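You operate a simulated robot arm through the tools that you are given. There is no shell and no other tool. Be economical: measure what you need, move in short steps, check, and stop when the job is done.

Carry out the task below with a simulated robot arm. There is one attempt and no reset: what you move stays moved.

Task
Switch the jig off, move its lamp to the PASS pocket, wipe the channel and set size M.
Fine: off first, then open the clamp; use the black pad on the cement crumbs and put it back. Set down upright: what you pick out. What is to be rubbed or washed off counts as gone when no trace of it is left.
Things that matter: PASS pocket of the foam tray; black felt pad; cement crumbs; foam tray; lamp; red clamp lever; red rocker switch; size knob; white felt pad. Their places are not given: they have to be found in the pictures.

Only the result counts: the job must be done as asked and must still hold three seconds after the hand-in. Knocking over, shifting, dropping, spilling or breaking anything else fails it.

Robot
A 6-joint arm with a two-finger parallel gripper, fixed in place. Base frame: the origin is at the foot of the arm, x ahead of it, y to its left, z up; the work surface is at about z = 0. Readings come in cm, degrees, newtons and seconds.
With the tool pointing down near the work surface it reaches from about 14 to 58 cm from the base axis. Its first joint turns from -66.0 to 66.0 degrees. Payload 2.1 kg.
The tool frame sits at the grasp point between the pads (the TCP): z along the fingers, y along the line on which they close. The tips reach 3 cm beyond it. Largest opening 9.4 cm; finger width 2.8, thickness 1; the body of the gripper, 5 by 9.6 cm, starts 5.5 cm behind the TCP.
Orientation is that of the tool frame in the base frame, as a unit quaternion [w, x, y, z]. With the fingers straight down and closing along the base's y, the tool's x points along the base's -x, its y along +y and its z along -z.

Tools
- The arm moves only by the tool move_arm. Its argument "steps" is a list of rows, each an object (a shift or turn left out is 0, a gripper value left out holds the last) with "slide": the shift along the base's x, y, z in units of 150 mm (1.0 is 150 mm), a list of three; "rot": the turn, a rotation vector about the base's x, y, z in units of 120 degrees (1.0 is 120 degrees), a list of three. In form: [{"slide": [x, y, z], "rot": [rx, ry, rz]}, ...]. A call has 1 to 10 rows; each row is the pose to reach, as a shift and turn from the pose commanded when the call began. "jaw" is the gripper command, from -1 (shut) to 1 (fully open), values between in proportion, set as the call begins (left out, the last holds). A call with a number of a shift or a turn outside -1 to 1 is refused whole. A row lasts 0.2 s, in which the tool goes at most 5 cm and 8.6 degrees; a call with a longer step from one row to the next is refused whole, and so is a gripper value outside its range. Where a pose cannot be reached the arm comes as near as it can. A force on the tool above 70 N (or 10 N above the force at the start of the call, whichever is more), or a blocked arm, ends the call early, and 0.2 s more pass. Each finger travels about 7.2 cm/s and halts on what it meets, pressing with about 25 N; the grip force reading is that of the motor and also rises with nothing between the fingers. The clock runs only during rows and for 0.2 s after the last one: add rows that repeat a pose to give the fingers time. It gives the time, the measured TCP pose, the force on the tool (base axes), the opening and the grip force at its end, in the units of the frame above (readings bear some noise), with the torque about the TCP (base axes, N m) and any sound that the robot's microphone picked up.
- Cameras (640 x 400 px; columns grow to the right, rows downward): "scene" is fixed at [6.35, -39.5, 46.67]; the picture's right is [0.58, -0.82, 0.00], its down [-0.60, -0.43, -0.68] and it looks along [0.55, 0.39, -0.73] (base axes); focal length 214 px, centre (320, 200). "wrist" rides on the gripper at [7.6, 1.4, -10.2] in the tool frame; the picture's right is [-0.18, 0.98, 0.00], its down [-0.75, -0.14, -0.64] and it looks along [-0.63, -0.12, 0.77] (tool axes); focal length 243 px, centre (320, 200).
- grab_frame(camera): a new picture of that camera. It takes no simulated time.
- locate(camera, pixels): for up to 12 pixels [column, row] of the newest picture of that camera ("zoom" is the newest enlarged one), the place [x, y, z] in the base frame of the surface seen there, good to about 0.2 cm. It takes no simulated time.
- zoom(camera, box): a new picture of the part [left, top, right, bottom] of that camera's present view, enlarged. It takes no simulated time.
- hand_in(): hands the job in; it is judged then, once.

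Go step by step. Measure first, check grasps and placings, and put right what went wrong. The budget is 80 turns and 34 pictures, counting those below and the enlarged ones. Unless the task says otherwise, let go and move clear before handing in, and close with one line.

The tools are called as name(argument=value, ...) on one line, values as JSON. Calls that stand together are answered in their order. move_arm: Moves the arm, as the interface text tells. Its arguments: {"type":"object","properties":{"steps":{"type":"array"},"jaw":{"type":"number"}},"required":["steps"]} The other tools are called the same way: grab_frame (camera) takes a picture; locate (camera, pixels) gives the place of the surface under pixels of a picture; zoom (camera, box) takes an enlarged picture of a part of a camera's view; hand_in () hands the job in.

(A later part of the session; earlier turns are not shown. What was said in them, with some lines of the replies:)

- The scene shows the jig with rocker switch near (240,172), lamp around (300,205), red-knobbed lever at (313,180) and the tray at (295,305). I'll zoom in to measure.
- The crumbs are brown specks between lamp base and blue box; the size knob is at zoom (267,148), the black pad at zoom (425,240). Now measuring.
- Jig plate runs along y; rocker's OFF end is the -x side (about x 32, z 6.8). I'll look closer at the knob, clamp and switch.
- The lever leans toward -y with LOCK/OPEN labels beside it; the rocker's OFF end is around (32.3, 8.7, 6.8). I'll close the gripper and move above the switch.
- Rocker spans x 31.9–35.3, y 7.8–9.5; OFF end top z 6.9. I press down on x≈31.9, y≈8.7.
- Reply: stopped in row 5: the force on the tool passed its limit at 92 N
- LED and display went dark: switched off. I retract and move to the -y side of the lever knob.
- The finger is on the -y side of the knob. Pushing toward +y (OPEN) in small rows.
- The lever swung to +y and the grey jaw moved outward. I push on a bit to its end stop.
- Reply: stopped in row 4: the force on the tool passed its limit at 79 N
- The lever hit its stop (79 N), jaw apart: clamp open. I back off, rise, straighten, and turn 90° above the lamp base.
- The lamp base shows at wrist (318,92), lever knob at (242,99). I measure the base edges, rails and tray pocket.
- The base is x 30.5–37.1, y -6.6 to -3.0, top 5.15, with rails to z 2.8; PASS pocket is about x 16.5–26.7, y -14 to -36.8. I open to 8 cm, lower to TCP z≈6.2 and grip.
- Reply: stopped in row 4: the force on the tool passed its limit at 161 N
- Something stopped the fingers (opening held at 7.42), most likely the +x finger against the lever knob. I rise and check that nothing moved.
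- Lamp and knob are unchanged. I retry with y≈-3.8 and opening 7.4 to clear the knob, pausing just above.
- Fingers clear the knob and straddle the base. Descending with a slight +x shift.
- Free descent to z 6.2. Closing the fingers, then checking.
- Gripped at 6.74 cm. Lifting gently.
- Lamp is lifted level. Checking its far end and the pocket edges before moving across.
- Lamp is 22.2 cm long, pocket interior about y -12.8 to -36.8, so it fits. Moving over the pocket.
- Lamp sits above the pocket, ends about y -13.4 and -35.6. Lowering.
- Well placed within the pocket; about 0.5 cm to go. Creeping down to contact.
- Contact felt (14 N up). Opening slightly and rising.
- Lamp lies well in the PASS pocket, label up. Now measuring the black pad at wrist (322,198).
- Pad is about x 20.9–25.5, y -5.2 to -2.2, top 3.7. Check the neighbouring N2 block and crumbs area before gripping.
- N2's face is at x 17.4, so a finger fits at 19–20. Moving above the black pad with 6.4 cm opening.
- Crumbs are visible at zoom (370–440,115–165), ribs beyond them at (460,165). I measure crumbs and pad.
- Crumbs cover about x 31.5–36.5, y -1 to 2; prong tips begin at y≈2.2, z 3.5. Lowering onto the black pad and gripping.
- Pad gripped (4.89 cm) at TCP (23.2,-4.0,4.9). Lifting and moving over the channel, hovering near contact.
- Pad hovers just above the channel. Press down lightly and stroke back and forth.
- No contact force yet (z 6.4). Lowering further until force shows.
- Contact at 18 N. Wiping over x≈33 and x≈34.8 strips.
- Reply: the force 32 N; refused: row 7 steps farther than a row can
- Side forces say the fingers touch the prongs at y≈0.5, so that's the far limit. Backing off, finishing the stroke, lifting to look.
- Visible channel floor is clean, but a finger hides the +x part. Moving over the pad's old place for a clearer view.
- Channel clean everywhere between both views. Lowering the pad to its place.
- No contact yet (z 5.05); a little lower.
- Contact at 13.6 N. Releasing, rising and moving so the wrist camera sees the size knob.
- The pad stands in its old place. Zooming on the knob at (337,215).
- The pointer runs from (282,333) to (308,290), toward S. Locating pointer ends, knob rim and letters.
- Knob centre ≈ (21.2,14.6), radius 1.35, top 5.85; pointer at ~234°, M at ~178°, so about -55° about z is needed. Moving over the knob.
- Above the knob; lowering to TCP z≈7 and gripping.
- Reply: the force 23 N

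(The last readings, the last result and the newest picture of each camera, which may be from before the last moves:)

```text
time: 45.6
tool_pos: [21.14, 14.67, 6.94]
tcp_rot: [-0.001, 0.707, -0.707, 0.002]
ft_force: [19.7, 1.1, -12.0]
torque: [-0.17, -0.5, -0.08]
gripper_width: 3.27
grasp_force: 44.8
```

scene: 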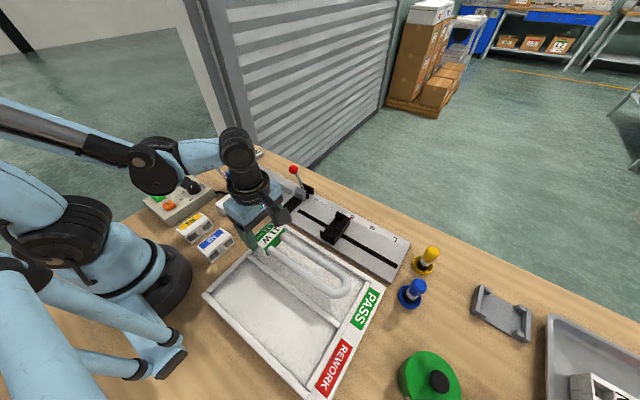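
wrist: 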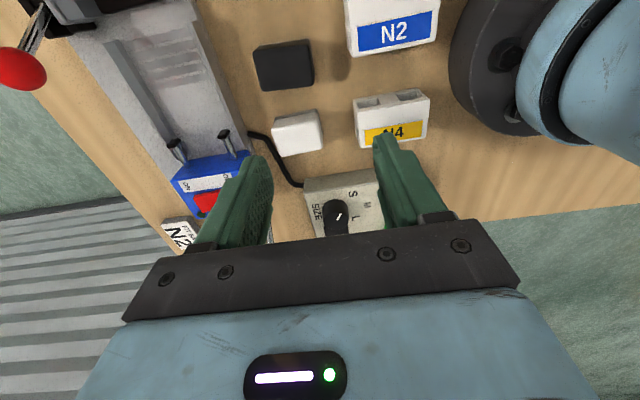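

Gripped (3.27 cm). Turning by -55°.

move_arm(steps=[{"slide": [0.007, 0, 0], "rot": [0, 0, -0.06]}, {"slide": [0.007, 0, 0], "rot": [0, 0, -0.12]}, {"slide": [0.007, 0, 0], "rot": [0, 0, -0.18]}, {"slide": [0.007, 0, 0], "rot": [0, 0, -0.24]}, {"slide": [0.007, 0, 0], "rot": [0, 0, -0.3]}, {"slide": [0.007, 0, 0], "rot": [0, 0, -0.36]}, {"slide": [0.007, 0, 0], "rot": [0, 0, -0.41]}, {"slide": [0.007, 0, 0], "rot": [0, 0, -0.45]}, {"slide": [0.007, 0, 0], "rot": [0, 0, -0.45]}])

```text
time: 47.6
tool_pos: [21.07, 14.69, 7.08]
tcp_rot: [-0.001, -0.31, 0.951, 0.001]
ft_force: [-8.1, -7.4, 1.0]
torque: [0.36, -0.71, -0.06]
gripper_width: 3.26
grasp_force: 45.3
```

Turned without resistance. Releasing, rising and returning over the black pad with orientation restored.

move_arm(steps=[{}, {}, {}, {"slide": [0, 0, 0.15]}, {"slide": [0, 0, 0.4], "rot": [0, 0, 0.06]}, {"slide": [0, 0, 0.6], "rot": [0, 0, 0.12]}, {"slide": [0, -0.3, 0.6], "rot": [0, 0, 0.18]}, {"slide": [0, -0.6, 0.6], "rot": [0, 0, 0.24]}, {"slide": [0, -0.88, 0.6], "rot": [0, 0, 0.3]}], jaw=0.2)

move_arm(steps=[{"rot": [0, 0, 0.06]}, {"rot": [0, 0, 0.11]}, {"rot": [0, 0, 0.15]}, {"rot": [0, 0, 0.15]}], jaw=0.36)

zoom(camera="wrist", box=[240, 20, 400, 230])

```text
time: 49.6
tool_pos: [21.02, 1.47, 16.03]
tcp_rot: [-0.001, -0.589, 0.808, 0.0]
ft_force: [-0.8, 0.4, -1.2]
torque: [-0.04, 0.01, 0.02]
gripper_width: 5.65
grasp_force: 0.1
```

```text
time: 50.6
tool_pos: [21.03, 1.44, 16.0]
tcp_rot: [0.0, 0.709, -0.705, 0.001]
ft_force: [-0.6, -0.6, 0.1]
torque: [0.0, 0.01, 0.0]
gripper_width: 6.38
grasp_force: 0.1
```

```text
1.90 times, centred on (320, 125) of wrist
```

zoom: 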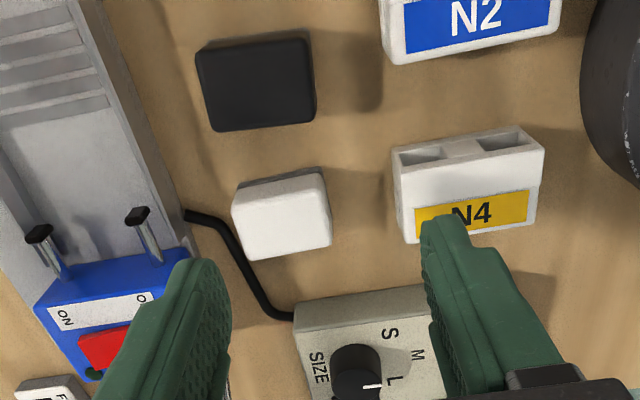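

The pointer now runs about toward M. Locating it and the pad's outline in this same view.

locate(camera="zoom", pixels=[[363, 386], [382, 385], [333, 385], [381, 380], [417, 354], [388, 332], [391, 379], [200, 55], [210, 128], [313, 120], [308, 42], [260, 85]])

zoom(camera="wrist", box=[305, 180, 369, 220])

```text
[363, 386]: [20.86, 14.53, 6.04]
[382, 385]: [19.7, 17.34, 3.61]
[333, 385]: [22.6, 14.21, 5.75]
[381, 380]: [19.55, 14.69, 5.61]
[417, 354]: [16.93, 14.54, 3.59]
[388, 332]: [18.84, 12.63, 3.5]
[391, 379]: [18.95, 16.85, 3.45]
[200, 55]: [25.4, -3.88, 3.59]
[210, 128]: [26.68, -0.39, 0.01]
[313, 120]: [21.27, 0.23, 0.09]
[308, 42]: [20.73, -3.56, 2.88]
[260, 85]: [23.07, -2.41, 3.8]
```

```text
10.00 times, centred on (337, 200) of wrist
```

zoom: 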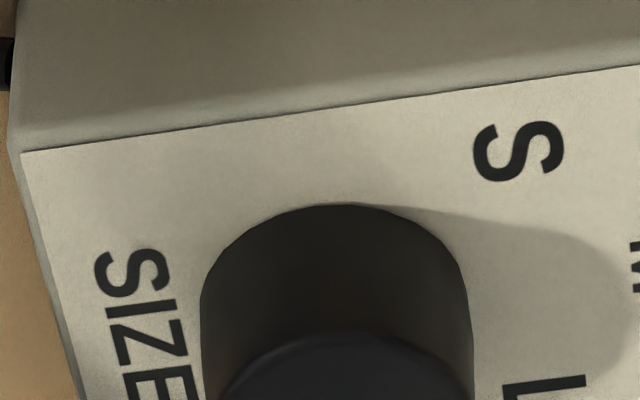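

Pointer is near 172–180°, M at ~177°: good, to be confirmed from farther back. The pad now centres at y≈-2.5 versus -3.5 originally, so I regrip it and shift it 1 cm back.

move_arm(steps=[{"slide": [0.07, -0.13, 0]}, {"slide": [0.14, -0.267, 0]}, {"slide": [0.14, -0.267, -0.25]}, {"slide": [0.14, -0.267, -0.5]}, {"slide": [0.14, -0.267, -0.5]}])

```text
time: 51.8
tool_pos: [23.09, -2.27, 8.52]
tcp_rot: [0.001, 0.708, -0.706, 0.0]
ft_force: [0.0, 0.3, -1.1]
torque: [0.01, -0.01, 0.0]
gripper_width: 6.41
grasp_force: 0.1
```

move_arm(steps=[{"slide": [0.004, -0.015, -0.12]}, {"slide": [0.004, -0.015, -0.235]}, {"slide": [0.004, -0.015, -0.235]}])

move_arm(steps=[{}, {}, {}, {}], jaw=-1)

move_arm(steps=[{"slide": [0, 0, 0.05]}, {"slide": [0, -0.035, 0.05]}, {"slide": [0, -0.068, 0.05]}, {"slide": [0, -0.068, 0.02]}, {"slide": [0, -0.068, 0.005]}, {"slide": [0, -0.068, 0.0]}])

```text
time: 52.6
tool_pos: [23.25, -2.6, 5.18]
tcp_rot: [0.0, 0.709, -0.705, 0.0]
ft_force: [-0.7, -0.2, -0.5]
torque: [0.01, -0.02, -0.02]
gripper_width: 6.41
grasp_force: 0.2
```

```text
time: 53.6
tool_pos: [23.34, -2.69, 5.08]
tcp_rot: [0.001, 0.708, -0.706, 0.001]
ft_force: [-0.4, 0.1, 0.8]
torque: [0.0, -0.01, 0.0]
gripper_width: 4.91
grasp_force: 24.5
```

```text
time: 55.0
tool_pos: [23.13, -3.73, 5.03]
tcp_rot: [0.0, 0.708, -0.706, 0.0]
ft_force: [-2.6, 4.7, 16.3]
torque: [0.17, 0.07, 0.06]
gripper_width: 4.9
grasp_force: 25.3
```

Pad is down at y≈-3.6. Releasing, rising and checking knob and pad.

move_arm(steps=[{}, {}, {}, {"slide": [0, 0, 0.2]}, {"slide": [0, 0, 0.45]}, {"slide": [0, 0, 0.7]}, {"slide": [0, 0, 0.7]}], jaw=0.36)

zoom(camera="wrist", box=[260, 90, 400, 220])

```text
time: 56.6
tool_pos: [23.04, -3.69, 15.68]
tcp_rot: [0.0, 0.708, -0.706, 0.001]
ft_force: [0.6, 0.2, -0.9]
torque: [-0.02, -0.02, -0.01]
gripper_width: 6.38
grasp_force: 0.0
```

```text
3.08 times, centred on (330, 155) of wrist
```

zoom: 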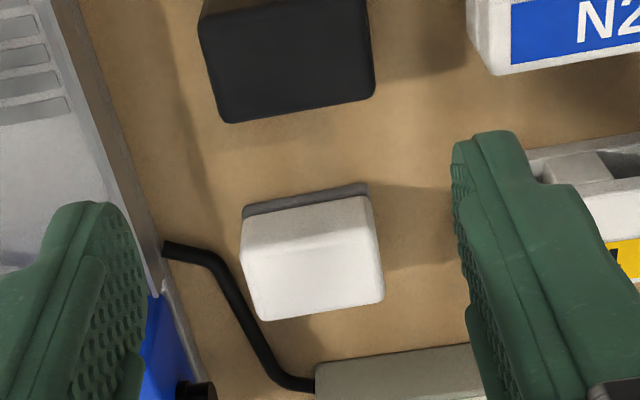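

Pad looks right; the knob is out of this view since it sinks in the image as I go -y. Locate the pad here, then move +y for the last knob picture.

locate(camera="zoom", pixels=[[215, 20], [230, 95], [365, 78], [290, 50], [360, 5]])

move_arm(steps=[{"slide": [-0.03, 0.25, 0.02]}, {"slide": [-0.08, 0.5, 0.02]}, {"slide": [-0.135, 0.745, 0.02]}, {"slide": [-0.135, 0.745, 0.02]}], jaw=0.6)

zoom(camera="wrist", box=[292, 155, 388, 215])

```text
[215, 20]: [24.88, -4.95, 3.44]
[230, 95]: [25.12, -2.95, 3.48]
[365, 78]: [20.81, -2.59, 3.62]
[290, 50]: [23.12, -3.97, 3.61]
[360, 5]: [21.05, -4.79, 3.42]
```

```text
time: 57.6
tool_pos: [21.27, 7.58, 15.67]
tcp_rot: [0.001, 0.708, -0.706, 0.001]
ft_force: [0.2, 0.1, -0.9]
torque: [-0.01, 0.01, -0.01]
gripper_width: 7.52
grasp_force: 0.1
```

```text
6.67 times, centred on (340, 185) of wrist
```

zoom: 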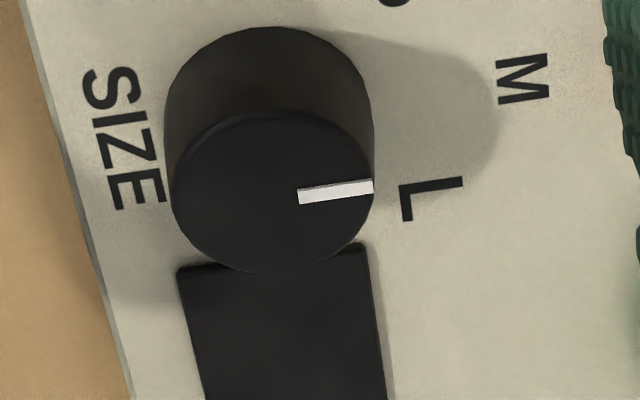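

Pad matches its original place within 2 mm. Measuring the pointer line (298,197)–(370,187) against M.

locate(camera="zoom", pixels=[[300, 197], [368, 187], [180, 200], [365, 180], [272, 115], [272, 265], [272, 192], [523, 79], [431, 198], [182, 270], [358, 247], [203, 395]])

```text
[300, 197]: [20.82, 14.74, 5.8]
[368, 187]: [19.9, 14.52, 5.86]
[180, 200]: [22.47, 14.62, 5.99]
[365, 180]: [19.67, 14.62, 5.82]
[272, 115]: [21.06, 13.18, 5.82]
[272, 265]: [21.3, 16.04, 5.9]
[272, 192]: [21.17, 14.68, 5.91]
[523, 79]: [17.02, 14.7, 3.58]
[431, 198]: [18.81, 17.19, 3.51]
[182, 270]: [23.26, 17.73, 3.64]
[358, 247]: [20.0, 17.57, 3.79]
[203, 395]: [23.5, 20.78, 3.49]
```

The pointer (slope -11/75) runs parallel to the display edge (-23/176), pointing straight at M (≈180°). Switch off, lamp in PASS, channel clean, pad back, arm clear: handing in.

hand_in()

```text
The job is handed in.
```

I've handed the job in: the jig is off and the clamp open. The lamp lies label-up in the PASS pocket, the channel is wiped clean, the black pad is back within about 2 mm of its place, and the knob points at M.
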